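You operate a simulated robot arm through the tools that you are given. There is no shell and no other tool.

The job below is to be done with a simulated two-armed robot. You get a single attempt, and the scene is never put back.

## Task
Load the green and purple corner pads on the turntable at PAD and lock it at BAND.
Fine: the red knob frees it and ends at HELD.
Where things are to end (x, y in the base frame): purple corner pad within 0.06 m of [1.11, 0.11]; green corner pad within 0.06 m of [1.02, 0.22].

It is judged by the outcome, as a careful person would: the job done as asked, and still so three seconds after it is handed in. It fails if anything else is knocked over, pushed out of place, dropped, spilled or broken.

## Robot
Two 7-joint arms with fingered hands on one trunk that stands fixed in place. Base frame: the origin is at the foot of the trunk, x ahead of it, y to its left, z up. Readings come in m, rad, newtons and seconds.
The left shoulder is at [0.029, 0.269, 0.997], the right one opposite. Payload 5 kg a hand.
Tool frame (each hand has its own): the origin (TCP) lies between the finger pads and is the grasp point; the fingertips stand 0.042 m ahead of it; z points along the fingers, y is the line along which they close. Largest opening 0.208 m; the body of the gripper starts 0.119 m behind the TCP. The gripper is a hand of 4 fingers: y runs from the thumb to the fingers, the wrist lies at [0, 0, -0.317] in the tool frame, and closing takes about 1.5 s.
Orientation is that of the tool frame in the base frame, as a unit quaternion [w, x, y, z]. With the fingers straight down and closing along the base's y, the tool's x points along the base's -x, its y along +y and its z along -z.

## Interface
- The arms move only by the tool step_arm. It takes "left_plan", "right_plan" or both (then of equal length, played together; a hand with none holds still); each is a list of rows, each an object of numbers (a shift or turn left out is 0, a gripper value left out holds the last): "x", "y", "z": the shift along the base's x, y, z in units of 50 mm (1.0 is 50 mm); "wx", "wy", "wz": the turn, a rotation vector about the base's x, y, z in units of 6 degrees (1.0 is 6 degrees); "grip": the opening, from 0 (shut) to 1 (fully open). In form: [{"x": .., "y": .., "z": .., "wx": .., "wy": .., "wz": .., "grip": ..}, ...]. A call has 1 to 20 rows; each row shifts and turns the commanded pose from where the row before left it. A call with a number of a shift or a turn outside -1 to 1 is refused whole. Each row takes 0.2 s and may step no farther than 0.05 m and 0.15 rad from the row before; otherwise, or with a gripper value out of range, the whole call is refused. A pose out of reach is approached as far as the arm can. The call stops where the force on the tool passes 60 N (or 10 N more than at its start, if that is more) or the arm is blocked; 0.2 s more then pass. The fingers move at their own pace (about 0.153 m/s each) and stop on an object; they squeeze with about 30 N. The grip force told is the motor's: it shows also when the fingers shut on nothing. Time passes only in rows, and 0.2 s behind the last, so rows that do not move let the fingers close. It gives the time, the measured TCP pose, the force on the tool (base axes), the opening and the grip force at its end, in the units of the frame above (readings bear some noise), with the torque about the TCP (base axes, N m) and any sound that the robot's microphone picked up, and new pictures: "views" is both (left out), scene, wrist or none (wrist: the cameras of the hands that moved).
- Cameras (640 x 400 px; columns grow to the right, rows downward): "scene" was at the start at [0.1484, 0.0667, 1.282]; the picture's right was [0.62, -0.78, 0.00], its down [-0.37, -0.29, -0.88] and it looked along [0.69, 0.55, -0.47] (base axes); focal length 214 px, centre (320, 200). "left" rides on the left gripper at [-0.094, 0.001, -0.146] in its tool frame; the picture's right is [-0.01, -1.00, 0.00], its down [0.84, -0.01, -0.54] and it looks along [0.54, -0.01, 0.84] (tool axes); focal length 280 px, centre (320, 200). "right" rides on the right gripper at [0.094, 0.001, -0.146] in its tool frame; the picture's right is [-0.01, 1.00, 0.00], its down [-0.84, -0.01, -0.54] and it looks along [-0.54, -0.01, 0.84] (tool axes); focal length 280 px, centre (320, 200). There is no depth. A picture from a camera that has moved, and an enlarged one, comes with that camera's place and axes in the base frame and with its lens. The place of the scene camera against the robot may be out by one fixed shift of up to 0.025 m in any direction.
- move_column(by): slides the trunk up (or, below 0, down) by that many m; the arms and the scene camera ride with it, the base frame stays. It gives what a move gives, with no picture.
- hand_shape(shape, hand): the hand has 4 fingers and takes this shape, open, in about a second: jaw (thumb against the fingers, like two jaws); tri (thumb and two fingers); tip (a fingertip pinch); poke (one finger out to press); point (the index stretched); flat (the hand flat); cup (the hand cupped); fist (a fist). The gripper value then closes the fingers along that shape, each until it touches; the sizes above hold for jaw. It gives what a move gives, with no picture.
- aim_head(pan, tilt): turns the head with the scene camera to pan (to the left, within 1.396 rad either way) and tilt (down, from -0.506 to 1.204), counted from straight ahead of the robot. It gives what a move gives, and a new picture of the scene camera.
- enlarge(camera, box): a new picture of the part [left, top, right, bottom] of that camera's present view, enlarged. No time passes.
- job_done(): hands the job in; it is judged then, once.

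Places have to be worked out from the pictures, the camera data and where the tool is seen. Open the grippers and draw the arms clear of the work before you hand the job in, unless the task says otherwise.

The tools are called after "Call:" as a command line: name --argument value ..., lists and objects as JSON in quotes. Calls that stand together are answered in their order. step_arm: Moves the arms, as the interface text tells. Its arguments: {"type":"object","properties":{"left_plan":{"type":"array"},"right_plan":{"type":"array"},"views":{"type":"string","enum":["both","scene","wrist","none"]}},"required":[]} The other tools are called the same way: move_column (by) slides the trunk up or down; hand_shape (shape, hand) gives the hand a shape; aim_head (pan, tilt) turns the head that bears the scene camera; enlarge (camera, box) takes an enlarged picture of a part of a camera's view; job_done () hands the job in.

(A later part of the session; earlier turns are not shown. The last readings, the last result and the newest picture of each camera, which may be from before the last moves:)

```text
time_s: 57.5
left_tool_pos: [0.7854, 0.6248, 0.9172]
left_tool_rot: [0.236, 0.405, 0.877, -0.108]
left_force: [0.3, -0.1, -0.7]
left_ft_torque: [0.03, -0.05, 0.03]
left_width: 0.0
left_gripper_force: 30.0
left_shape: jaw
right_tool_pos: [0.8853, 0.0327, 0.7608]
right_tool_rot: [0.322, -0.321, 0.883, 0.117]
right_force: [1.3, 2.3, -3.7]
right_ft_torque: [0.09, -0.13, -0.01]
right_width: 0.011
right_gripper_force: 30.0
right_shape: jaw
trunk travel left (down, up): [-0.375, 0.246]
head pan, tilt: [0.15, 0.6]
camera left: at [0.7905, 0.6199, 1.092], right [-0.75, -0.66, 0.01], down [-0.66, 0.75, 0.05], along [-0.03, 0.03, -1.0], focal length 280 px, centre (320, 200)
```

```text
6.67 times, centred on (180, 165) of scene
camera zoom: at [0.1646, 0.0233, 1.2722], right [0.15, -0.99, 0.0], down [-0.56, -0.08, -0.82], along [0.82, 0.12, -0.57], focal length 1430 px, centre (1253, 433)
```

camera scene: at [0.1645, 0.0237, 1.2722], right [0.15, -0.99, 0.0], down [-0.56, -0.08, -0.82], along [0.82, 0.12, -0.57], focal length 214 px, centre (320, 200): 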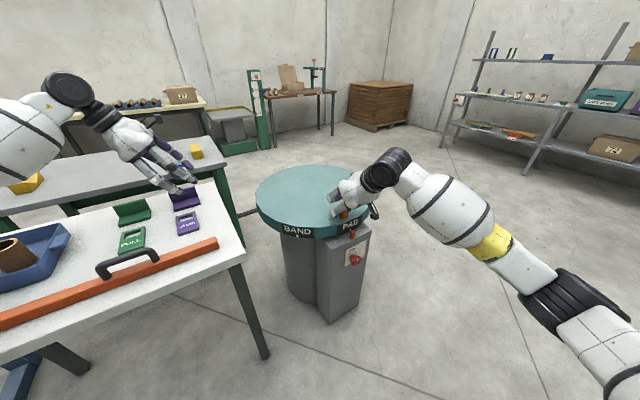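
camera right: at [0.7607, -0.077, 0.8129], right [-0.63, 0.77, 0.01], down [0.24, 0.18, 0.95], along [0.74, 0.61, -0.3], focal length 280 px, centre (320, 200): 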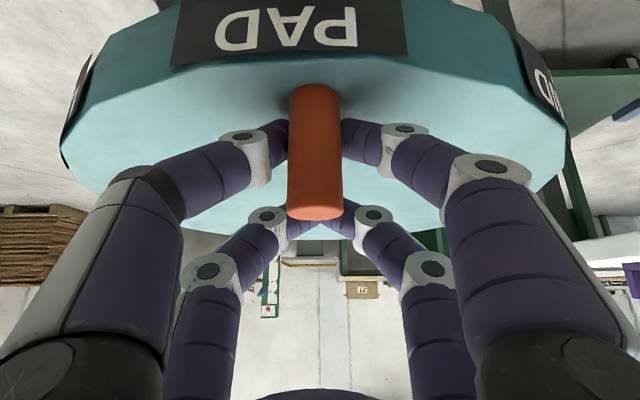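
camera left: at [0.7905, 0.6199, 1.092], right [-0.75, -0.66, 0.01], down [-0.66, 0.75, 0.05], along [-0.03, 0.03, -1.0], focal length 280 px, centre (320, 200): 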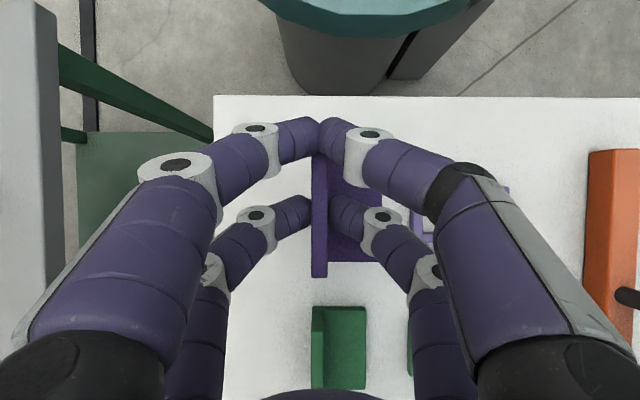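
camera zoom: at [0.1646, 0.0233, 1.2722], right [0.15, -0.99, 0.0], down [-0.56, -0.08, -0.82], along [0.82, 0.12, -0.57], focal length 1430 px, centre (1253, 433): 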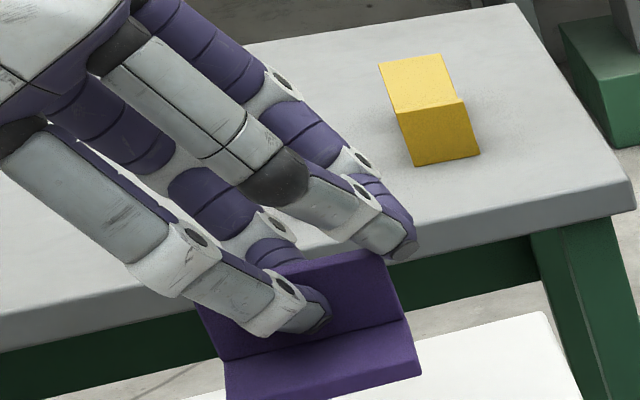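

The pad is lifted and level. I carry it over to the turntable, yawing about +40° so the tilted hand reaches forward, ending above the disc at (1.053, 0.127).

Call:
step_arm --left_plan '[{"x": 0.335, "y": -0.6225, "z": -0.0375, "wz": 0.422}, {"x": 0.335, "y": -0.6225, "z": -0.0375, "wz": 0.422}, {"x": 0.335, "y": -0.6225, "z": -0.0375, "wz": 0.422}, {"x": 0.335, "y": -0.6225, "z": -0.0375, "wz": 0.422}, {"x": 0.335, "y": -0.6225, "z": -0.0375, "wz": 0.422}, {"x": 0.335, "y": -0.6225, "z": -0.0375, "wz": 0.422}, {"x": 0.335, "y": -0.6225, "z": -0.0375, "wz": 0.422}, {"x": 0.335, "y": -0.6225, "z": -0.0375, "wz": 0.422}, {"x": 0.335, "y": -0.6225, "z": -0.0375, "wz": 0.422}, {"x": 0.335, "y": -0.6225, "z": -0.0375, "wz": 0.422}, {"x": 0.335, "y": -0.6225, "z": -0.0375, "wz": 0.422}, {"x": 0.335, "y": -0.6225, "z": -0.0375, "wz": 0.422}]' --views "both"

```text
time_s: 60.0
left_tool_pos: [0.987, 0.253, 0.8954]
left_tool_rot: [0.256, 0.161, 0.952, -0.042]
left_force: [-0.2, 1.1, 0.1]
left_ft_torque: [-0.06, 0.01, -0.03]
left_width: 0.0001
left_gripper_force: 29.9
left_shape: jaw
right_tool_pos: [0.885, 0.033, 0.7621]
right_tool_rot: [0.321, -0.321, 0.884, 0.116]
right_force: [2.9, 0.6, -3.0]
right_ft_torque: [0.02, -0.17, 0.02]
right_width: 0.0111
right_gripper_force: 29.8
right_shape: jaw
trunk travel left (down, up): [-0.375, 0.246]
head pan, tilt: [0.15, 0.6]
camera scene: at [0.1645, 0.0238, 1.2722], right [0.15, -0.99, 0.0], down [-0.56, -0.08, -0.82], along [0.82, 0.12, -0.57], focal length 214 px, centre (320, 200)
camera left: at [0.994, 0.2521, 1.0682], right [-0.32, -0.95, 0.01], down [-0.95, 0.32, 0.05], along [-0.05, 0.01, -1.0], focal length 280 px, centre (320, 200)
```

scene: 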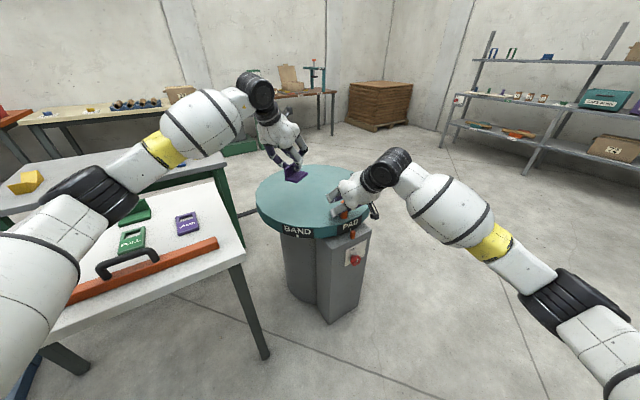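
left: 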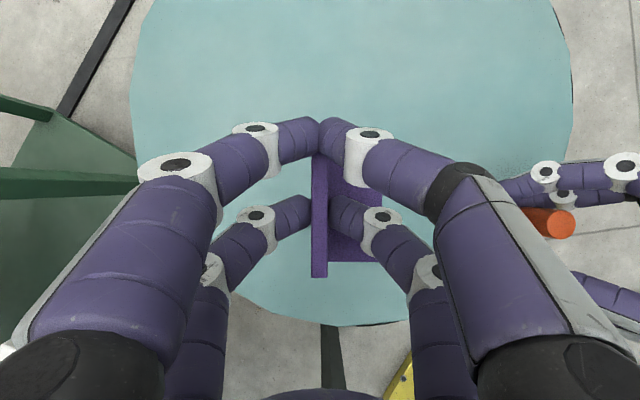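

This view lets me refit the disc: centre (1.075, 0.178), radius 0.287. I finish the carry to above the purple pad's spot.

Call:
step_arm --left_plan '[{"x": 0.335, "y": -0.6225, "z": -0.0375, "wz": 0.422}, {"x": 0.335, "y": -0.6225, "z": -0.0375, "wz": 0.422}, {"x": 0.335, "y": -0.6225, "z": -0.0375, "wz": 0.422}, {"x": 0.335, "y": -0.6225, "z": -0.0375, "wz": 0.422}, {}]' --views "both"

Call:
enlarge --camera "scene" --box '[240, 140, 400, 240]'

```text
time_s: 61.2
left_tool_pos: [1.0536, 0.1297, 0.8861]
left_tool_rot: [0.257, 0.076, 0.963, -0.02]
left_force: [-0.4, -0.9, 0.5]
left_ft_torque: [0.16, -0.03, 0.04]
left_width: 0.0001
left_gripper_force: 29.8
left_shape: jaw
right_tool_pos: [0.8846, 0.0337, 0.7624]
right_tool_rot: [0.321, -0.321, 0.883, 0.117]
right_force: [4.1, 6.2, -3.8]
right_ft_torque: [0.22, -0.27, -0.06]
right_width: 0.011
right_gripper_force: 30.3
right_shape: jaw
trunk travel left (down, up): [-0.375, 0.246]
head pan, tilt: [0.15, 0.6]
camera scene: at [0.1646, 0.0232, 1.2722], right [0.15, -0.99, 0.0], down [-0.56, -0.08, -0.82], along [0.82, 0.12, -0.57], focal length 214 px, centre (320, 200)
camera left: at [1.0612, 0.1283, 1.0602], right [-0.14, -0.99, 0.01], down [-0.99, 0.14, 0.05], along [-0.05, 0.0, -1.0], focal length 280 px, centre (320, 200)
```

scene: 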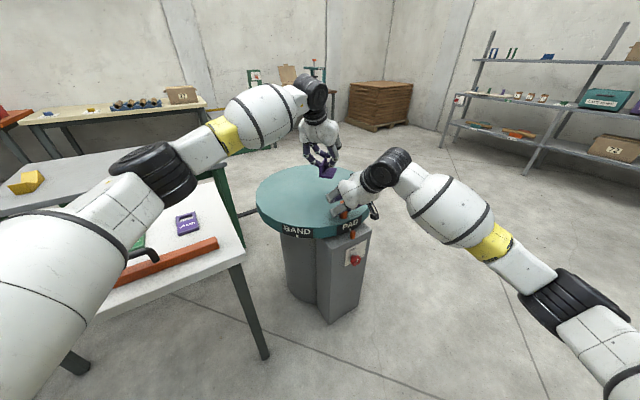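
left: 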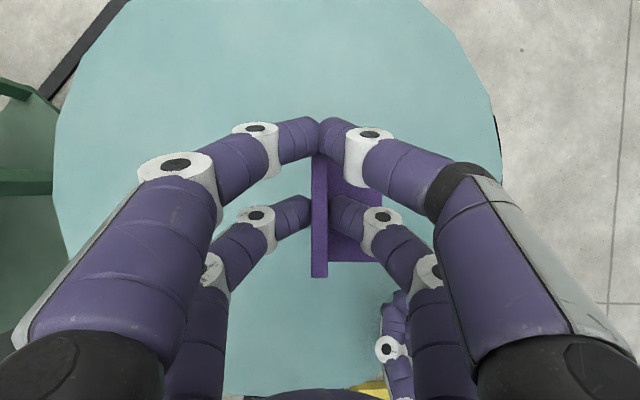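

```text
4.00 times, centred on (320, 190) of scene
camera zoom: at [0.1646, 0.0232, 1.2722], right [0.15, -0.99, 0.0], down [-0.56, -0.08, -0.82], along [0.82, 0.12, -0.57], focal length 858 px, centre (320, 240)
```

zoom: 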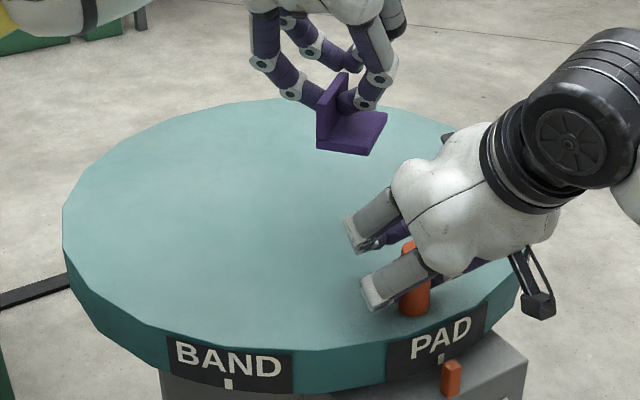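

The hand reaches the spot. I lower the pad to just above the disc, easing 12 mm forward on the way, then I'll feel for contact.

Call:
step_arm --left_plan '[{"x": 0.03, "z": -0.24}, {"x": 0.03, "z": -0.24}, {"x": 0.03, "z": -0.24}, {"x": 0.03, "z": -0.24}, {"x": 0.03, "z": -0.24}, {"x": 0.03, "z": -0.24}, {"x": 0.03, "z": -0.24}, {"x": 0.03, "z": -0.2}, {}]' --views "both"

Call:
enlarge --camera "scene" --box '[280, 150, 376, 210]'

```text
time_s: 63.2
left_tool_pos: [1.065, 0.1287, 0.7931]
left_tool_rot: [0.258, 0.077, 0.963, -0.02]
left_force: [0.0, -0.9, -0.9]
left_ft_torque: [0.0, -0.02, 0.01]
left_width: 0.0002
left_gripper_force: 29.8
left_shape: jaw
right_tool_pos: [0.886, 0.0324, 0.7629]
right_tool_rot: [0.322, -0.321, 0.883, 0.117]
right_force: [7.1, 4.0, -1.7]
right_ft_torque: [0.13, -0.29, -0.01]
right_width: 0.0111
right_gripper_force: 30.4
right_shape: jaw
trunk travel left (down, up): [-0.375, 0.246]
head pan, tilt: [0.15, 0.6]
camera scene: at [0.1647, 0.0236, 1.2722], right [0.15, -0.99, 0.0], down [-0.56, -0.08, -0.82], along [0.82, 0.12, -0.57], focal length 214 px, centre (320, 200)
camera left: at [1.073, 0.1279, 0.9665], right [-0.15, -0.99, 0.01], down [-0.99, 0.15, 0.05], along [-0.05, 0.0, -1.0], focal length 280 px, centre (320, 200)
```

scene: 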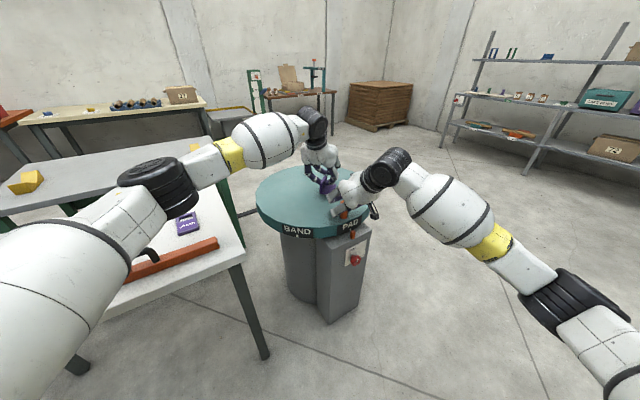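
left: 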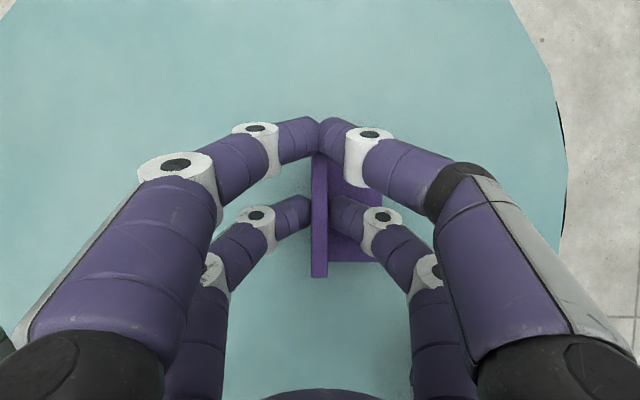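

```text
6.67 times, centred on (328, 180) of scene
camera zoom: at [0.1647, 0.0236, 1.2722], right [0.15, -0.99, 0.0], down [-0.56, -0.08, -0.82], along [0.82, 0.12, -0.57], focal length 1430 px, centre (267, 333)
```

zoom: 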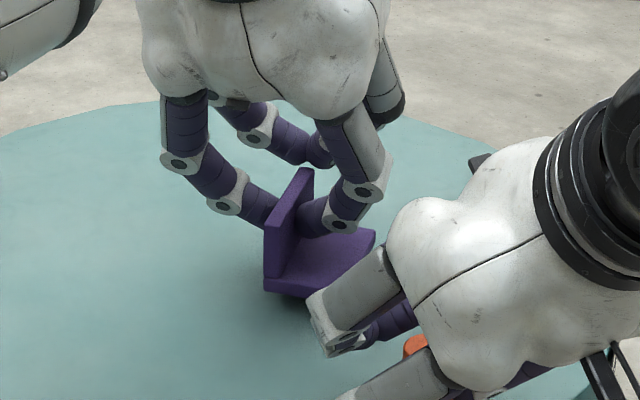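

A thin shadow gap is left beneath the pad. I lower in 3–4 mm steps, watching the force.

Call:
step_arm --left_plan '[{"z": -0.08}, {"z": -0.08}, {}]' --views "none"

Call:
enlarge --camera "scene" --box '[290, 165, 354, 205]'

```text
time_s: 64.0
left_tool_pos: [1.0665, 0.1286, 0.7842]
left_tool_rot: [0.258, 0.076, 0.963, -0.02]
left_force: [0.2, -0.3, 0.5]
left_ft_torque: [-0.01, 0.0, -0.02]
left_width: 0.0
left_gripper_force: 30.0
left_shape: jaw
right_tool_pos: [0.8858, 0.0329, 0.7623]
right_tool_rot: [0.322, -0.321, 0.883, 0.117]
right_force: [7.0, 3.6, -1.4]
right_ft_torque: [0.13, -0.31, -0.02]
right_width: 0.0112
right_gripper_force: 29.8
right_shape: jaw
trunk travel left (down, up): [-0.375, 0.246]
head pan, tilt: [0.15, 0.6]
```

```text
10.00 times, centred on (322, 185) of scene
camera zoom: at [0.1646, 0.0236, 1.2722], right [0.15, -0.99, 0.0], down [-0.56, -0.08, -0.82], along [0.82, 0.12, -0.57], focal length 2145 px, centre (300, 350)
```

zoom: 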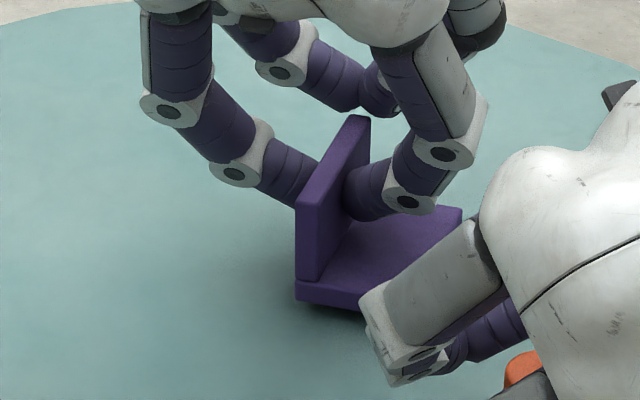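

Call:
step_arm --left_plan '[{"z": -0.07}, {"z": -0.07}, {}]' --views "none"

Call:
enlarge --camera "scene" --box '[290, 165, 354, 205]'

```text
time_s: 64.8
left_tool_pos: [1.0658, 0.1294, 0.7781]
left_tool_rot: [0.258, 0.077, 0.963, -0.021]
left_force: [-0.1, 0.2, 0.9]
left_ft_torque: [-0.01, 0.03, -0.01]
left_width: 0.0
left_gripper_force: 30.0
left_shape: jaw
right_tool_pos: [0.8859, 0.0338, 0.7629]
right_tool_rot: [0.322, -0.321, 0.883, 0.117]
right_force: [6.1, 4.8, -2.4]
right_ft_torque: [0.2, -0.29, 0.0]
right_width: 0.011
right_gripper_force: 29.4
right_shape: jaw
trunk travel left (down, up): [-0.375, 0.246]
head pan, tilt: [0.15, 0.6]
```

```text
10.00 times, centred on (322, 185) of scene
camera zoom: at [0.1646, 0.0236, 1.2722], right [0.15, -0.99, 0.0], down [-0.56, -0.08, -0.82], along [0.82, 0.12, -0.57], focal length 2145 px, centre (300, 350)
```

zoom: 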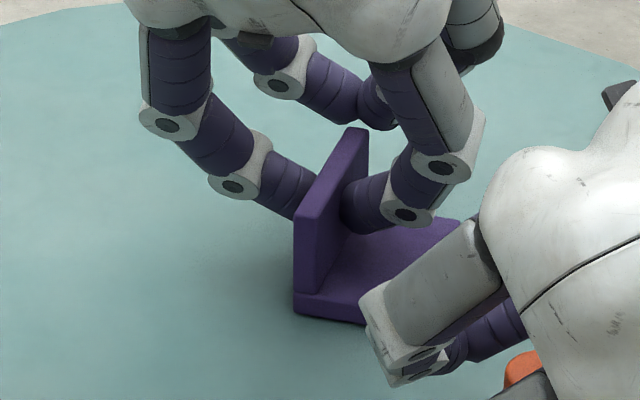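

Call:
step_arm --left_plan '[{"z": -0.06}, {"z": -0.06}, {}]' --views "none"

Call:
enlarge --camera "scene" --box '[290, 165, 354, 205]'

```text
time_s: 65.7
left_tool_pos: [1.0661, 0.1287, 0.7745]
left_tool_rot: [0.259, 0.076, 0.963, -0.02]
left_force: [0.1, 2.5, 21.7]
left_ft_torque: [0.15, 0.21, -0.01]
left_width: 0.0001
left_gripper_force: 29.9
left_shape: jaw
right_tool_pos: [0.8863, 0.0321, 0.7623]
right_tool_rot: [0.322, -0.321, 0.883, 0.117]
right_force: [11.8, 7.1, -8.6]
right_ft_torque: [0.33, -0.46, 0.03]
right_width: 0.0109
right_gripper_force: 29.8
right_shape: jaw
trunk travel left (down, up): [-0.375, 0.246]
head pan, tilt: [0.15, 0.6]
```

```text
10.00 times, centred on (322, 185) of scene
camera zoom: at [0.1637, 0.0237, 1.2725], right [0.15, -0.99, 0.0], down [-0.56, -0.08, -0.83], along [0.82, 0.12, -0.56], focal length 2145 px, centre (300, 350)
```

zoom: 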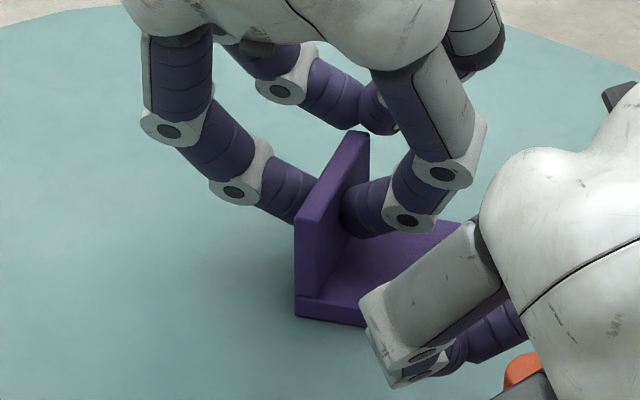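

Contact: 22 N up, so the pad sits on the disc. I ease 1 mm up, open the fingers modestly, and then lift straight up.

Call:
step_arm --left_plan '[{"z": 0.03}, {"grip": 0.1}, {"grip": 0.2}, {"grip": 0.3}, {"grip": 0.35}, {}, {}]' --views "wrist"

Call:
enlarge --camera "scene" --box '[290, 165, 354, 205]'

```text
time_s: 67.2
left_tool_pos: [1.0659, 0.1286, 0.7701]
left_tool_rot: [0.259, 0.077, 0.963, -0.02]
left_force: [0.5, 0.0, -0.4]
left_ft_torque: [0.0, 0.0, 0.0]
left_width: 0.0723
left_gripper_force: 0.1
left_shape: jaw
right_tool_pos: [0.8863, 0.0322, 0.761]
right_tool_rot: [0.322, -0.321, 0.883, 0.117]
right_force: [6.9, 4.6, -2.5]
right_ft_torque: [0.21, -0.29, -0.02]
right_width: 0.0108
right_gripper_force: 30.0
right_shape: jaw
trunk travel left (down, up): [-0.375, 0.246]
head pan, tilt: [0.15, 0.6]
camera left: at [1.0735, 0.1281, 0.947], right [-0.15, -0.99, 0.01], down [-0.99, 0.15, 0.05], along [-0.05, 0.0, -1.0], focal length 280 px, centre (320, 200)
```

left: 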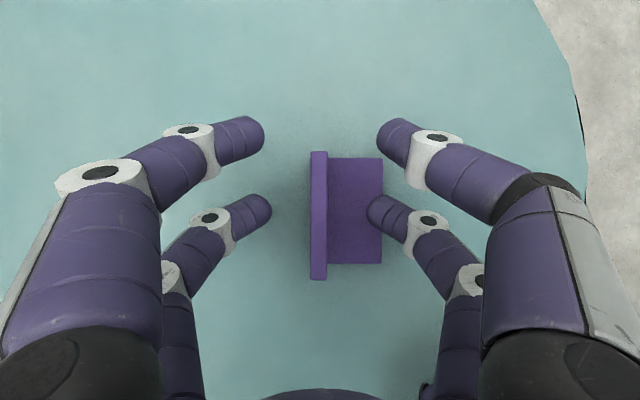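

```text
10.00 times, centred on (322, 185) of scene
camera zoom: at [0.1646, 0.0236, 1.2722], right [0.15, -0.99, 0.0], down [-0.56, -0.08, -0.82], along [0.82, 0.12, -0.57], focal length 2145 px, centre (300, 350)
```

zoom: 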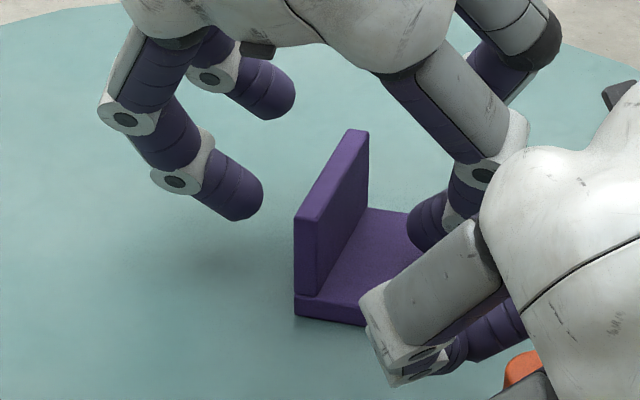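

The purple pad stands on the disc. I lift the left hand clear and take it back over the bench to the green pad.

Call:
step_arm --left_plan '[{"z": 0.15}, {"z": 0.3}, {"z": 0.5}, {"z": 0.5}, {"z": 0.5}, {"z": 0.6}]' --views "wrist"

Call:
step_arm --left_plan '[{"x": -0.4074, "y": 0.6526, "z": 0.1, "wz": -0.355, "grip": 0.48}, {"x": -0.4074, "y": 0.6526, "z": 0.1, "wz": -0.355}, {"x": -0.4074, "y": 0.6526, "z": 0.1, "wz": -0.355}, {"x": -0.4074, "y": 0.6526, "z": 0.1, "wz": -0.355}, {"x": -0.4074, "y": 0.6526, "z": 0.1, "wz": -0.355}, {"x": -0.4074, "y": 0.6526, "z": 0.1, "wz": -0.355}, {"x": -0.4074, "y": 0.6526, "z": 0.1, "wz": -0.355}, {"x": -0.4074, "y": 0.6526, "z": 0.1, "wz": -0.355}, {"x": -0.4074, "y": 0.6526, "z": 0.1, "wz": -0.355}, {"x": -0.4074, "y": 0.6526, "z": 0.1, "wz": -0.355}, {"x": -0.4074, "y": 0.6526, "z": 0.1, "wz": -0.355}, {"x": -0.4074, "y": 0.6526, "z": 0.1, "wz": -0.355}, {"x": -0.4074, "y": 0.6526, "z": 0.1, "wz": -0.355}, {"x": -0.4074, "y": 0.6526, "z": 0.1, "wz": -0.355}, {"x": -0.4074, "y": 0.6526, "z": 0.1, "wz": -0.355}, {"x": -0.4074, "y": 0.6526, "z": 0.1, "wz": -0.355}, {"x": -0.4074, "y": 0.6526, "z": 0.1, "wz": -0.355}, {"x": -0.4074, "y": 0.6526, "z": 0.1, "wz": -0.355}, {"x": -0.4074, "y": 0.6526, "z": 0.1, "wz": -0.355}]' --views "both"

```text
time_s: 68.7
left_tool_pos: [1.0643, 0.1269, 0.8988]
left_tool_rot: [0.257, 0.076, 0.963, -0.02]
left_force: [0.5, 0.4, -0.8]
left_ft_torque: [-0.05, -0.06, -0.01]
left_width: 0.0722
left_gripper_force: 0.1
left_shape: jaw
right_tool_pos: [0.885, 0.0337, 0.7621]
right_tool_rot: [0.322, -0.321, 0.883, 0.118]
right_force: [3.8, 2.8, -0.3]
right_ft_torque: [0.17, -0.13, -0.03]
right_width: 0.0112
right_gripper_force: 30.1
right_shape: jaw
trunk travel left (down, up): [-0.375, 0.246]
head pan, tilt: [0.15, 0.6]
camera left: at [1.0728, 0.1265, 1.073], right [-0.15, -0.99, 0.01], down [-0.99, 0.15, 0.05], along [-0.05, 0.0, -1.0], focal length 280 px, centre (320, 200)
```

left: 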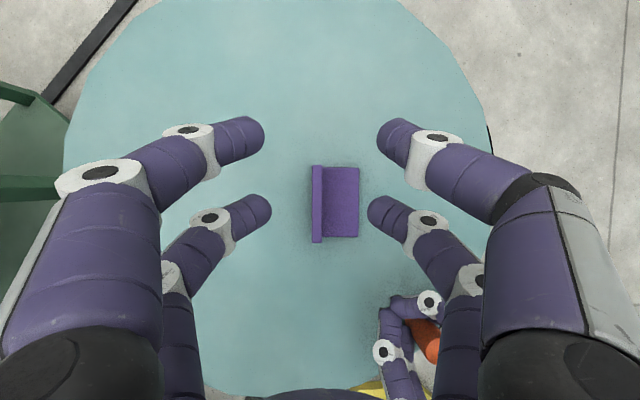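

```text
time_s: 72.7
left_tool_pos: [0.6797, 0.7492, 0.9944]
left_tool_rot: [0.235, 0.406, 0.876, -0.109]
left_force: [0.2, -1.0, 0.4]
left_ft_torque: [0.02, 0.04, -0.03]
left_width: 0.0996
left_gripper_force: 0.0
left_shape: jaw
right_tool_pos: [0.8859, 0.0332, 0.7626]
right_tool_rot: [0.321, -0.321, 0.883, 0.117]
right_force: [5.4, 5.8, -0.6]
right_ft_torque: [0.25, -0.23, -0.05]
right_width: 0.011
right_gripper_force: 30.0
right_shape: jaw
trunk travel left (down, up): [-0.375, 0.246]
head pan, tilt: [0.15, 0.6]
camera scene: at [0.1647, 0.0236, 1.2722], right [0.15, -0.99, 0.0], down [-0.56, -0.08, -0.82], along [0.82, 0.12, -0.57], focal length 214 px, centre (320, 200)
camera left: at [0.6844, 0.7448, 1.1688], right [-0.75, -0.66, 0.01], down [-0.66, 0.75, 0.04], along [-0.03, 0.03, -1.0], focal length 280 px, centre (320, 200)
```

scene: 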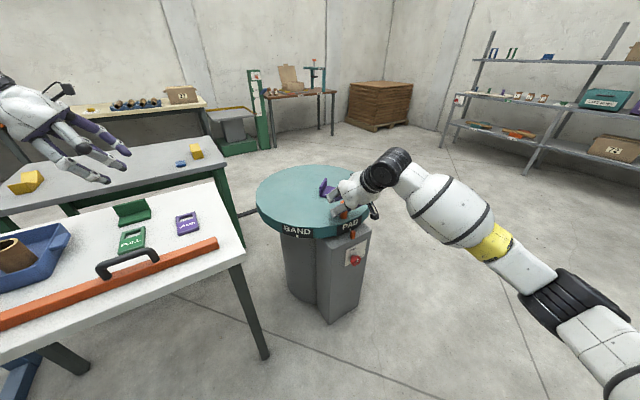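
left: 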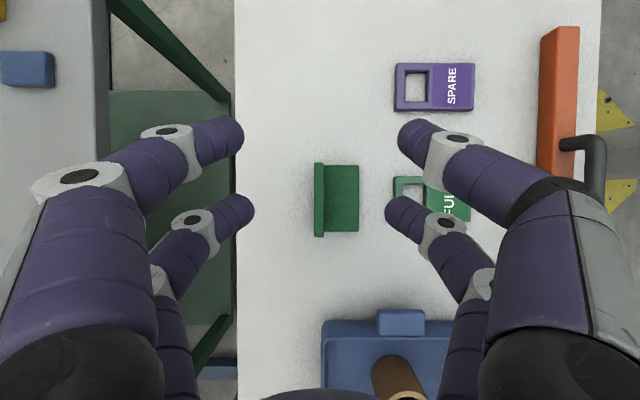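

The green leaf is centred. I descend 0.136 m to the same grip height as before.

Call:
step_arm --left_plan '[{"z": -0.4}, {"z": -0.4}, {"z": -0.4}, {"z": -0.4}, {"z": -0.4}, {"z": -0.25}, {"z": -0.25}, {"z": -0.14}, {"z": -0.09}, {}]' --views "both"

Call:
enlarge --camera "scene" --box '[70, 160, 198, 240]'

```text
time_s: 74.8
left_tool_pos: [0.6775, 0.7475, 0.8598]
left_tool_rot: [0.235, 0.405, 0.877, -0.109]
left_force: [-0.5, -0.7, -0.1]
left_ft_torque: [-0.01, 0.01, 0.01]
left_width: 0.0994
left_gripper_force: 0.1
left_shape: jaw
right_tool_pos: [0.8847, 0.0324, 0.7624]
right_tool_rot: [0.322, -0.321, 0.883, 0.117]
right_force: [8.0, 5.9, -0.6]
right_ft_torque: [0.26, -0.32, -0.05]
right_width: 0.0108
right_gripper_force: 30.4
right_shape: jaw
trunk travel left (down, up): [-0.375, 0.246]
head pan, tilt: [0.15, 0.6]
camera scene: at [0.1646, 0.0237, 1.2722], right [0.15, -0.99, 0.0], down [-0.56, -0.08, -0.82], along [0.82, 0.12, -0.57], focal length 214 px, centre (320, 200)
camera left: at [0.6841, 0.7423, 1.0332], right [-0.75, -0.66, 0.01], down [-0.66, 0.75, 0.05], along [-0.03, 0.03, -1.0], focal length 280 px, centre (320, 200)
```

scene: 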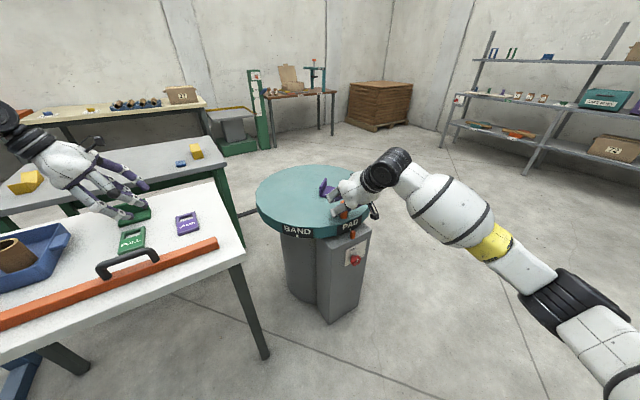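
left: 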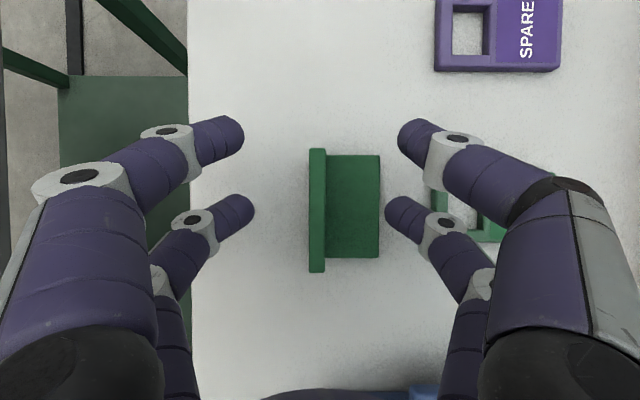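

```text
5.00 times, centred on (134, 200) of scene
camera zoom: at [0.1646, 0.0237, 1.2722], right [0.15, -0.99, 0.0], down [-0.56, -0.08, -0.82], along [0.82, 0.12, -0.57], focal length 1072 px, centre (1250, 200)
```

zoom: 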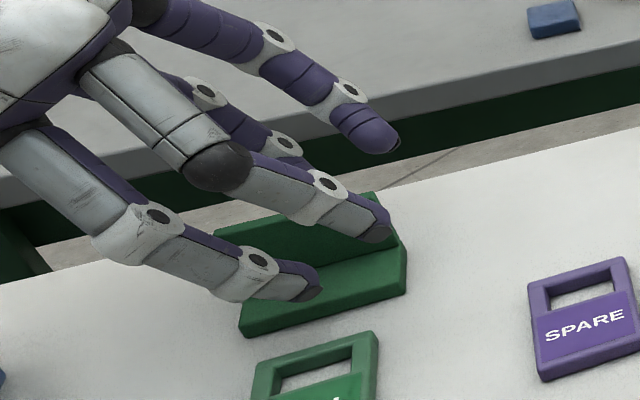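

Same geometry as with the purple pad. I close on the green leaf and lift a few centimetres.

Call:
step_arm --left_plan '[{"grip": 0.35}, {"grip": 0.25}, {"grip": 0.15}, {"grip": 0.05}, {"grip": 0.0}, {}, {}, {"z": 0.1}, {"z": 0.2}, {"z": 0.3}, {"z": 0.3}, {"z": 0.3}, {}]' --views "wrist"

Call:
enlarge --camera "scene" --box '[70, 150, 198, 230]'

```text
time_s: 77.7
left_tool_pos: [0.6777, 0.7486, 0.9187]
left_tool_rot: [0.235, 0.406, 0.876, -0.109]
left_force: [-0.2, 0.1, 0.5]
left_ft_torque: [0.02, 0.03, 0.04]
left_width: 0.0002
left_gripper_force: 30.2
left_shape: jaw
right_tool_pos: [0.8856, 0.0321, 0.7611]
right_tool_rot: [0.321, -0.321, 0.883, 0.117]
right_force: [8.4, 7.3, -1.6]
right_ft_torque: [0.34, -0.33, -0.03]
right_width: 0.0107
right_gripper_force: 29.9
right_shape: jaw
trunk travel left (down, up): [-0.375, 0.246]
head pan, tilt: [0.15, 0.6]
camera left: at [0.6836, 0.7439, 1.0928], right [-0.75, -0.66, 0.01], down [-0.66, 0.75, 0.05], along [-0.04, 0.03, -1.0], focal length 280 px, centre (320, 200)
```

left: 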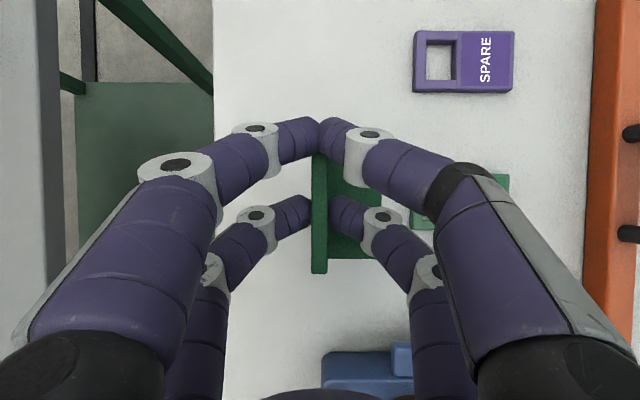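

```text
5.00 times, centred on (134, 190) of scene
camera zoom: at [0.1647, 0.0235, 1.2722], right [0.15, -0.99, 0.0], down [-0.56, -0.08, -0.82], along [0.82, 0.12, -0.57], focal length 1072 px, centre (1250, 250)
```

zoom: 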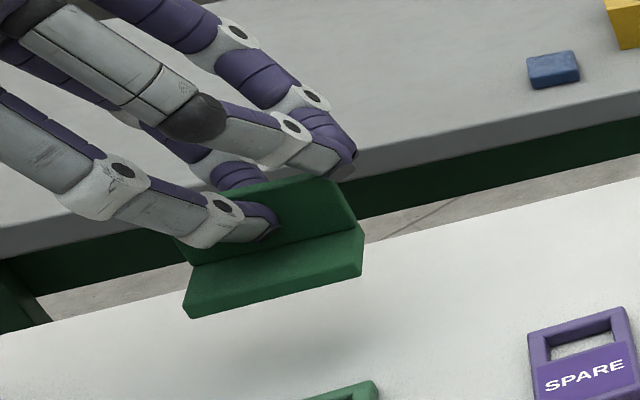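

Green pad is up and level. From the last overhead view the purple pad rests at about (1.050, 0.106), which will rotate to about (1.109, 0.110). I carry the green pad toward its spot, hovering at (1.055, 0.271).

Call:
step_arm --left_plan '[{"x": 0.4435, "y": -0.5624, "z": -0.0353, "wz": 0.485}, {"x": 0.4435, "y": -0.5624, "z": -0.0353, "wz": 0.485}, {"x": 0.4435, "y": -0.5624, "z": -0.0353, "wz": 0.485}, {"x": 0.4435, "y": -0.5624, "z": -0.0353, "wz": 0.485}, {"x": 0.4435, "y": -0.5624, "z": -0.0353, "wz": 0.485}, {"x": 0.4435, "y": -0.5624, "z": -0.0353, "wz": 0.485}, {"x": 0.4435, "y": -0.5624, "z": -0.0353, "wz": 0.485}, {"x": 0.4435, "y": -0.5624, "z": -0.0353, "wz": 0.485}, {"x": 0.4435, "y": -0.5624, "z": -0.0353, "wz": 0.485}, {"x": 0.4435, "y": -0.5624, "z": -0.0353, "wz": 0.485}, {"x": 0.4435, "y": -0.5624, "z": -0.0353, "wz": 0.485}, {"x": 0.4435, "y": -0.5624, "z": -0.0353, "wz": 0.485}, {"x": 0.4435, "y": -0.5624, "z": -0.0353, "wz": 0.485}, {"x": 0.4435, "y": -0.5624, "z": -0.0353, "wz": 0.485}, {"x": 0.4435, "y": -0.5624, "z": -0.0353, "wz": 0.485}, {"x": 0.4435, "y": -0.5624, "z": -0.0353, "wz": 0.485}, {"x": 0.4435, "y": -0.5624, "z": -0.0353, "wz": 0.485}, {}]' --views "both"

Call:
enlarge --camera "scene" --box '[240, 140, 400, 240]'

```text
time_s: 81.5
left_tool_pos: [1.0548, 0.2717, 0.8888]
left_tool_rot: [0.259, 0.0, 0.966, 0.001]
left_force: [0.6, -1.0, 0.7]
left_ft_torque: [0.17, -0.01, 0.08]
left_width: 0.0001
left_gripper_force: 30.2
left_shape: jaw
right_tool_pos: [0.8848, 0.0339, 0.7625]
right_tool_rot: [0.322, -0.321, 0.883, 0.118]
right_force: [5.0, 6.8, 3.0]
right_ft_torque: [0.27, -0.2, -0.05]
right_width: 0.0098
right_gripper_force: 30.2
right_shape: jaw
trunk travel left (down, up): [-0.375, 0.246]
head pan, tilt: [0.15, 0.6]
camera scene: at [0.1643, 0.0231, 1.2723], right [0.15, -0.99, 0.0], down [-0.56, -0.08, -0.83], along [0.82, 0.12, -0.56], focal length 214 px, centre (320, 200)
camera left: at [1.0628, 0.273, 1.0623], right [0.01, -1.0, 0.01], down [-1.0, -0.01, 0.05], along [-0.05, -0.01, -1.0], focal length 280 px, centre (320, 200)
```

scene: 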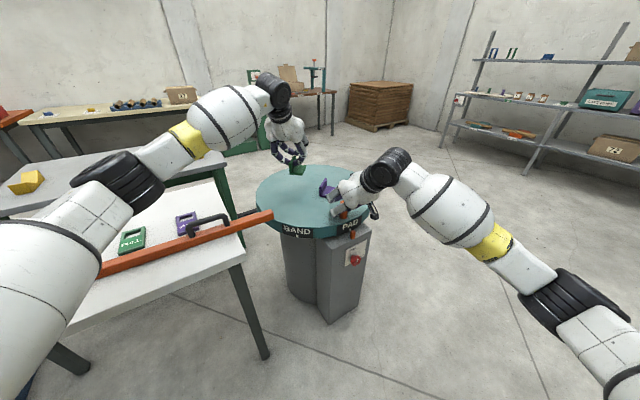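
left: 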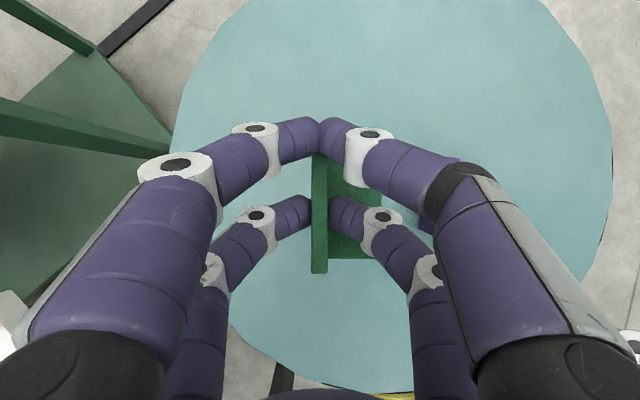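

```text
4.00 times, centred on (320, 190) of scene
camera zoom: at [0.1643, 0.0231, 1.2723], right [0.15, -0.99, 0.0], down [-0.56, -0.08, -0.83], along [0.82, 0.12, -0.56], focal length 858 px, centre (320, 240)
```

zoom: 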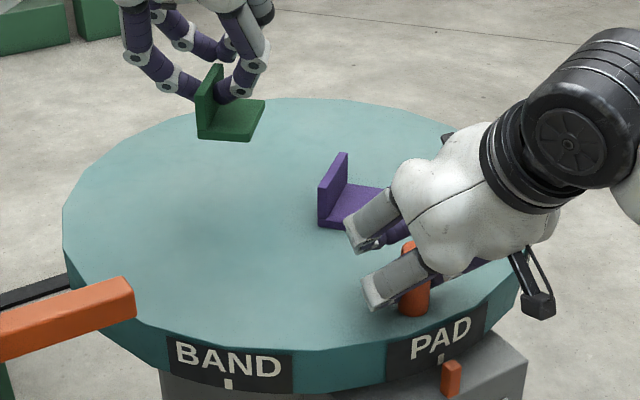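

The scene shows a problem: the orange bar on the bench has shifted — it now sticks out past the bench end. My left elbow or forearm must be touching it. I stop and look closely before moving anything.

Call:
enlarge --camera "scene" --box '[60, 180, 284, 320]'

Call:
aim_head --pan 0.6 --tilt 0.75

```text
2.86 times, centred on (172, 250) of scene
camera zoom: at [0.1643, 0.0231, 1.2723], right [0.15, -0.99, 0.0], down [-0.56, -0.08, -0.83], along [0.82, 0.12, -0.56], focal length 613 px, centre (743, 57)
```

zoom: 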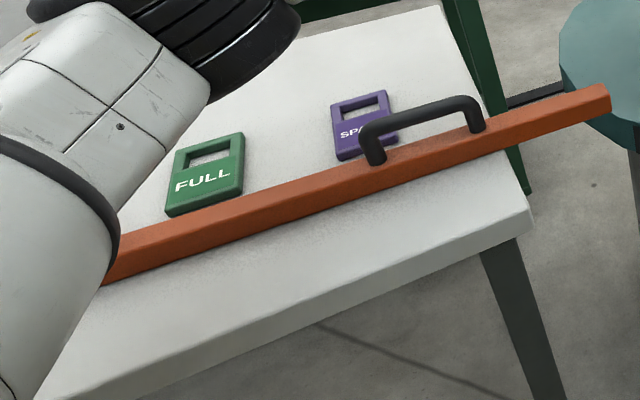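

```text
time_s: 82.3
left_tool_pos: [1.0558, 0.2718, 0.8888]
left_tool_rot: [0.259, 0.001, 0.966, 0.0]
left_force: [-0.2, 0.1, 0.7]
left_ft_torque: [0.01, 0.02, -0.01]
left_width: 0.0
left_gripper_force: 29.5
left_shape: jaw
right_tool_pos: [0.885, 0.0332, 0.7614]
right_tool_rot: [0.322, -0.32, 0.883, 0.116]
right_force: [6.5, 3.8, 2.6]
right_ft_torque: [0.17, -0.24, -0.02]
right_width: 0.0101
right_gripper_force: 30.2
right_shape: jaw
trunk travel left (down, up): [-0.375, 0.246]
head pan, tilt: [0.6, 0.75]
camera scene: at [0.1454, 0.0571, 1.2594], right [0.56, -0.83, 0.0], down [-0.56, -0.38, -0.73], along [0.6, 0.41, -0.68], focal length 214 px, centre (320, 200)
```

scene: 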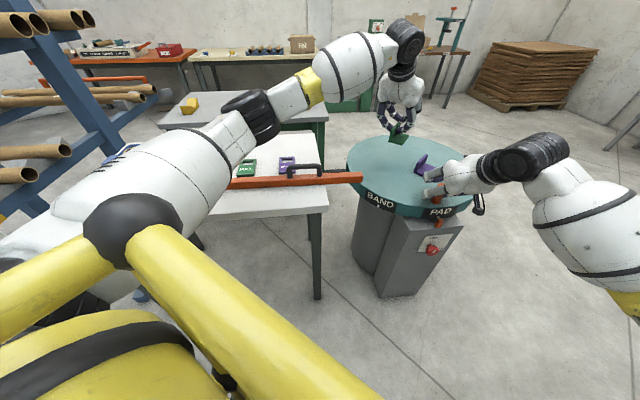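

The left arm's elbow region has slid the orange bar about 0.19 m along its length to the right; it still lies flat and stable on the bench. I'll look down-left to see what is touching it.

Call:
aim_head --pan 1.05 --tilt 0.75

```text
time_s: 83.2
left_tool_pos: [1.0557, 0.2725, 0.8885]
left_tool_rot: [0.259, 0.001, 0.966, -0.001]
left_force: [-0.7, -0.2, -1.0]
left_ft_torque: [0.02, -0.04, 0.01]
left_width: 0.0
left_gripper_force: 30.6
left_shape: jaw
right_tool_pos: [0.886, 0.0328, 0.7627]
right_tool_rot: [0.322, -0.321, 0.883, 0.117]
right_force: [6.8, 3.8, 2.1]
right_ft_torque: [0.17, -0.23, -0.01]
right_width: 0.0098
right_gripper_force: 29.5
right_shape: jaw
trunk travel left (down, up): [-0.375, 0.246]
head pan, tilt: [1.051, 0.75]
camera scene: at [0.1182, 0.0822, 1.2594], right [0.87, -0.5, 0.0], down [-0.34, -0.59, -0.73], along [0.36, 0.63, -0.68], focal length 214 px, centre (320, 200)
```

scene: 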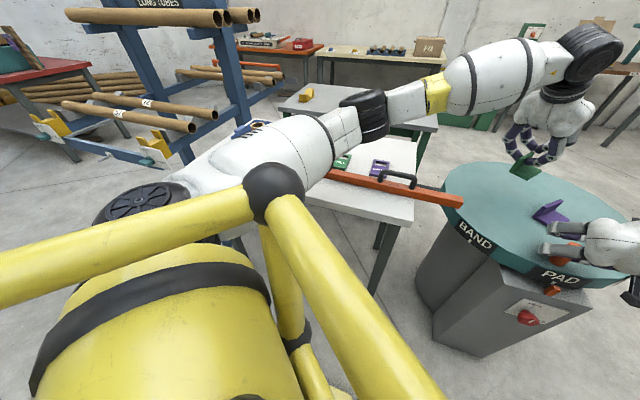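

The upper arm lies low across the bench front. Raising the trunk will lift both arms off the bench without any sideways push, so I first let go of the peg with the right hand.

Call:
step_arm --right_plan '[{"grip": 0.15}, {"grip": 0.3}, {"grip": 0.5}, {}]' --views "wrist"

Call:
move_column --by 0.06

Call:
enlarge --camera "scene" --box '[180, 80, 500, 280]'

```text
time_s: 84.2
left_tool_pos: [1.0557, 0.272, 0.8893]
left_tool_rot: [0.259, 0.001, 0.966, 0.0]
left_force: [0.6, -0.7, -0.4]
left_ft_torque: [0.02, 0.0, 0.02]
left_width: 0.0001
left_gripper_force: 30.1
left_shape: jaw
right_tool_pos: [0.8849, 0.0322, 0.7621]
right_tool_rot: [0.322, -0.321, 0.883, 0.116]
right_force: [0.9, 0.5, 0.7]
right_ft_torque: [-0.02, 0.03, -0.01]
right_width: 0.1032
right_gripper_force: 0.1
right_shape: jaw
trunk travel left (down, up): [-0.375, 0.246]
head pan, tilt: [1.051, 0.75]
camera right: at [0.7575, -0.0728, 0.8131], right [-0.63, 0.77, 0.01], down [0.24, 0.18, 0.95], along [0.74, 0.61, -0.3], focal length 280 px, centre (320, 200)
```

right: 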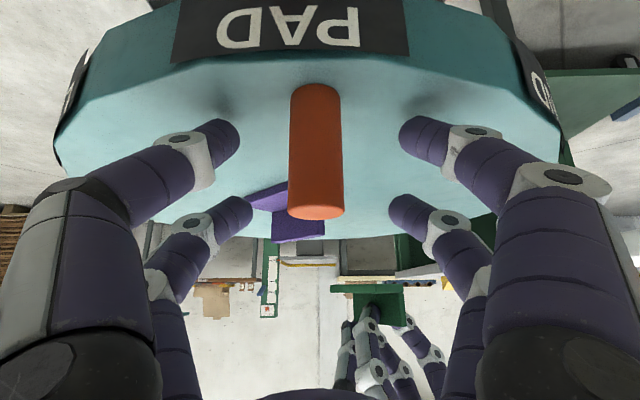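

```text
time_s: 85.2
left_tool_pos: [1.0556, 0.2702, 0.9466]
left_tool_rot: [0.258, 0.001, 0.966, 0.0]
left_force: [0.6, 0.4, -1.2]
left_ft_torque: [-0.01, 0.01, -0.03]
left_width: 0.0001
left_gripper_force: 29.6
left_shape: jaw
right_tool_pos: [0.8859, 0.0325, 0.8199]
right_tool_rot: [0.321, -0.321, 0.884, 0.117]
right_force: [0.5, 0.7, -0.8]
right_ft_torque: [0.03, -0.03, 0.01]
right_width: 0.1032
right_gripper_force: 0.0
right_shape: jaw
trunk travel left (down, up): [-0.435, 0.186]
head pan, tilt: [1.051, 0.75]
```

```text
2.00 times, centred on (340, 180) of scene
camera zoom: at [0.1098, 0.0822, 1.3205], right [0.87, -0.5, 0.0], down [-0.34, -0.59, -0.73], along [0.36, 0.63, -0.68], focal length 429 px, centre (280, 240)
```

zoom: 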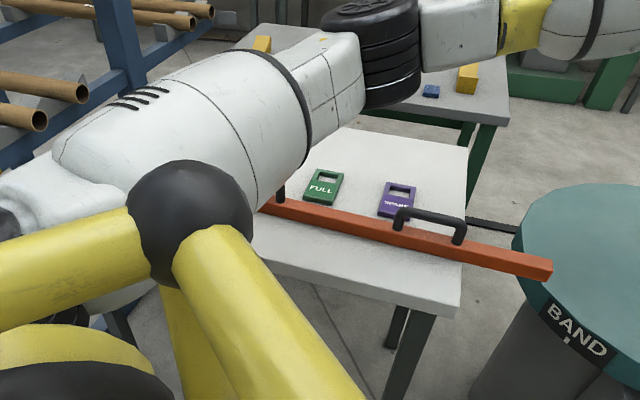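

The upper arm had been against the bar's left handle. I raise the trunk another 6 cm to be well clear.

Call:
move_column --by 0.06

Call:
aim_head --pan 0.8 --tilt 0.8

```text
time_s: 86.2
left_tool_pos: [1.0565, 0.2694, 1.0065]
left_tool_rot: [0.258, 0.001, 0.966, 0.0]
left_force: [0.9, 0.1, -1.1]
left_ft_torque: [0.01, -0.03, -0.01]
left_width: 0.0
left_gripper_force: 30.6
left_shape: jaw
right_tool_pos: [0.8845, 0.033, 0.8804]
right_tool_rot: [0.321, -0.321, 0.883, 0.118]
right_force: [0.8, -0.4, -1.6]
right_ft_torque: [0.01, 0.01, 0.05]
right_width: 0.1033
right_gripper_force: 0.2
right_shape: jaw
trunk travel left (down, up): [-0.495, 0.126]
head pan, tilt: [1.051, 0.75]
```

```text
time_s: 87.0
left_tool_pos: [1.0547, 0.2695, 1.0083]
left_tool_rot: [0.259, 0.0, 0.966, 0.0]
left_force: [0.7, 0.1, 0.1]
left_ft_torque: [0.01, 0.0, 0.03]
left_width: 0.0
left_gripper_force: 30.4
left_shape: jaw
right_tool_pos: [0.8842, 0.0328, 0.882]
right_tool_rot: [0.322, -0.32, 0.883, 0.116]
right_force: [0.9, -1.0, 0.0]
right_ft_torque: [-0.01, 0.04, 0.03]
right_width: 0.1035
right_gripper_force: 0.0
right_shape: jaw
trunk travel left (down, up): [-0.495, 0.126]
head pan, tilt: [0.799, 0.799]
camera scene: at [0.1195, 0.0681, 1.3777], right [0.72, -0.7, 0.0], down [-0.5, -0.51, -0.7], along [0.49, 0.5, -0.72], focal length 214 px, centre (320, 200)
```

scene: 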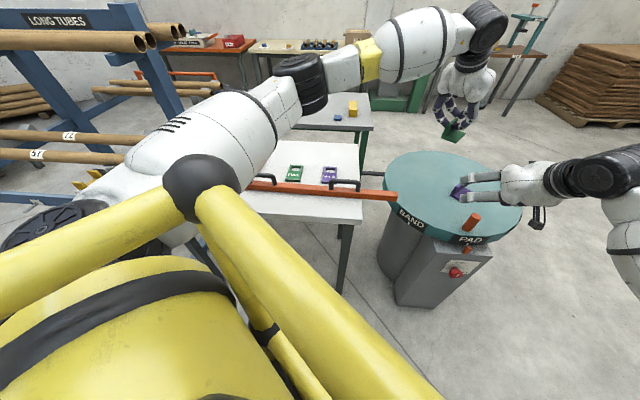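

With the trunk 12 cm higher the arms are clear of the bar; I'll put the bar back after loading. Now I lower the green pad to just above the disc, easing forward 15 mm.

Call:
step_arm --left_plan '[{"x": 0.025, "z": -0.355}, {"x": 0.025, "z": -0.355}, {"x": 0.025, "z": -0.355}, {"x": 0.025, "z": -0.355}, {"x": 0.025, "z": -0.355}, {"x": 0.025, "z": -0.355}, {"x": 0.025, "z": -0.355}, {"x": 0.025, "z": -0.355}, {"x": 0.025, "z": -0.355}, {"x": 0.025, "z": -0.355}, {"x": 0.025, "z": -0.355}, {"x": 0.025, "z": -0.355}, {}]' --views "both"

Call:
enlarge --camera "scene" --box '[380, 90, 540, 190]'

```text
time_s: 89.8
left_tool_pos: [1.07, 0.2699, 0.7953]
left_tool_rot: [0.26, 0.001, 0.966, 0.0]
left_force: [0.0, 0.1, 0.4]
left_ft_torque: [0.02, 0.0, 0.04]
left_width: 0.0001
left_gripper_force: 29.7
left_shape: jaw
right_tool_pos: [0.8845, 0.0328, 0.8818]
right_tool_rot: [0.322, -0.32, 0.883, 0.116]
right_force: [-0.2, -0.1, -0.3]
right_ft_torque: [-0.02, 0.05, 0.0]
right_width: 0.1034
right_gripper_force: 0.0
right_shape: jaw
trunk travel left (down, up): [-0.495, 0.126]
head pan, tilt: [0.799, 0.799]
camera scene: at [0.1194, 0.068, 1.3778], right [0.72, -0.7, 0.0], down [-0.5, -0.51, -0.7], along [0.49, 0.5, -0.72], focal length 214 px, centre (320, 200)
camera left: at [1.0771, 0.2713, 0.9689], right [0.01, -1.0, 0.01], down [-1.0, -0.01, 0.05], along [-0.04, -0.01, -1.0], focal length 280 px, centre (320, 200)
```

scene: 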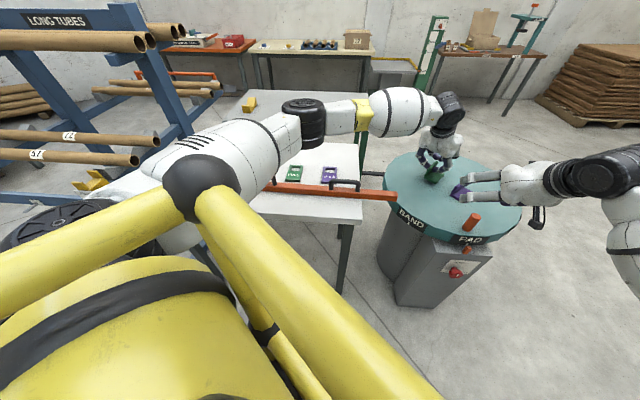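
left: 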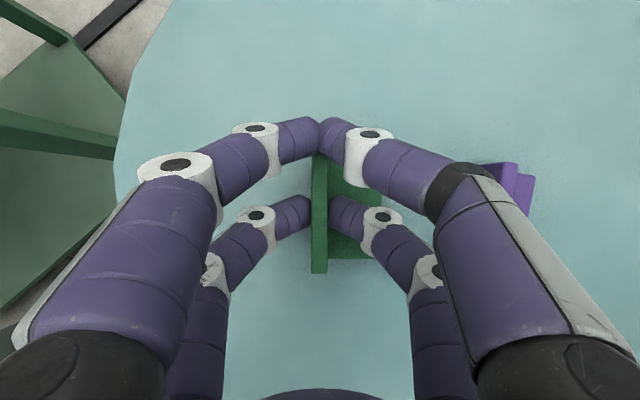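

```text
4.00 times, centred on (460, 140) of scene
camera zoom: at [0.1194, 0.068, 1.3778], right [0.72, -0.7, 0.0], down [-0.5, -0.51, -0.7], along [0.49, 0.5, -0.72], focal length 858 px, centre (-240, 440)
```

zoom: 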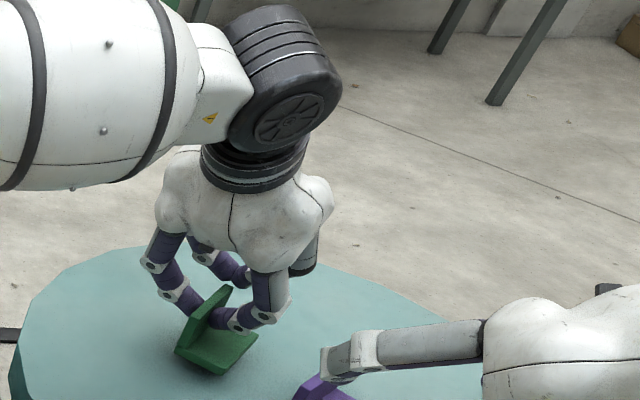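

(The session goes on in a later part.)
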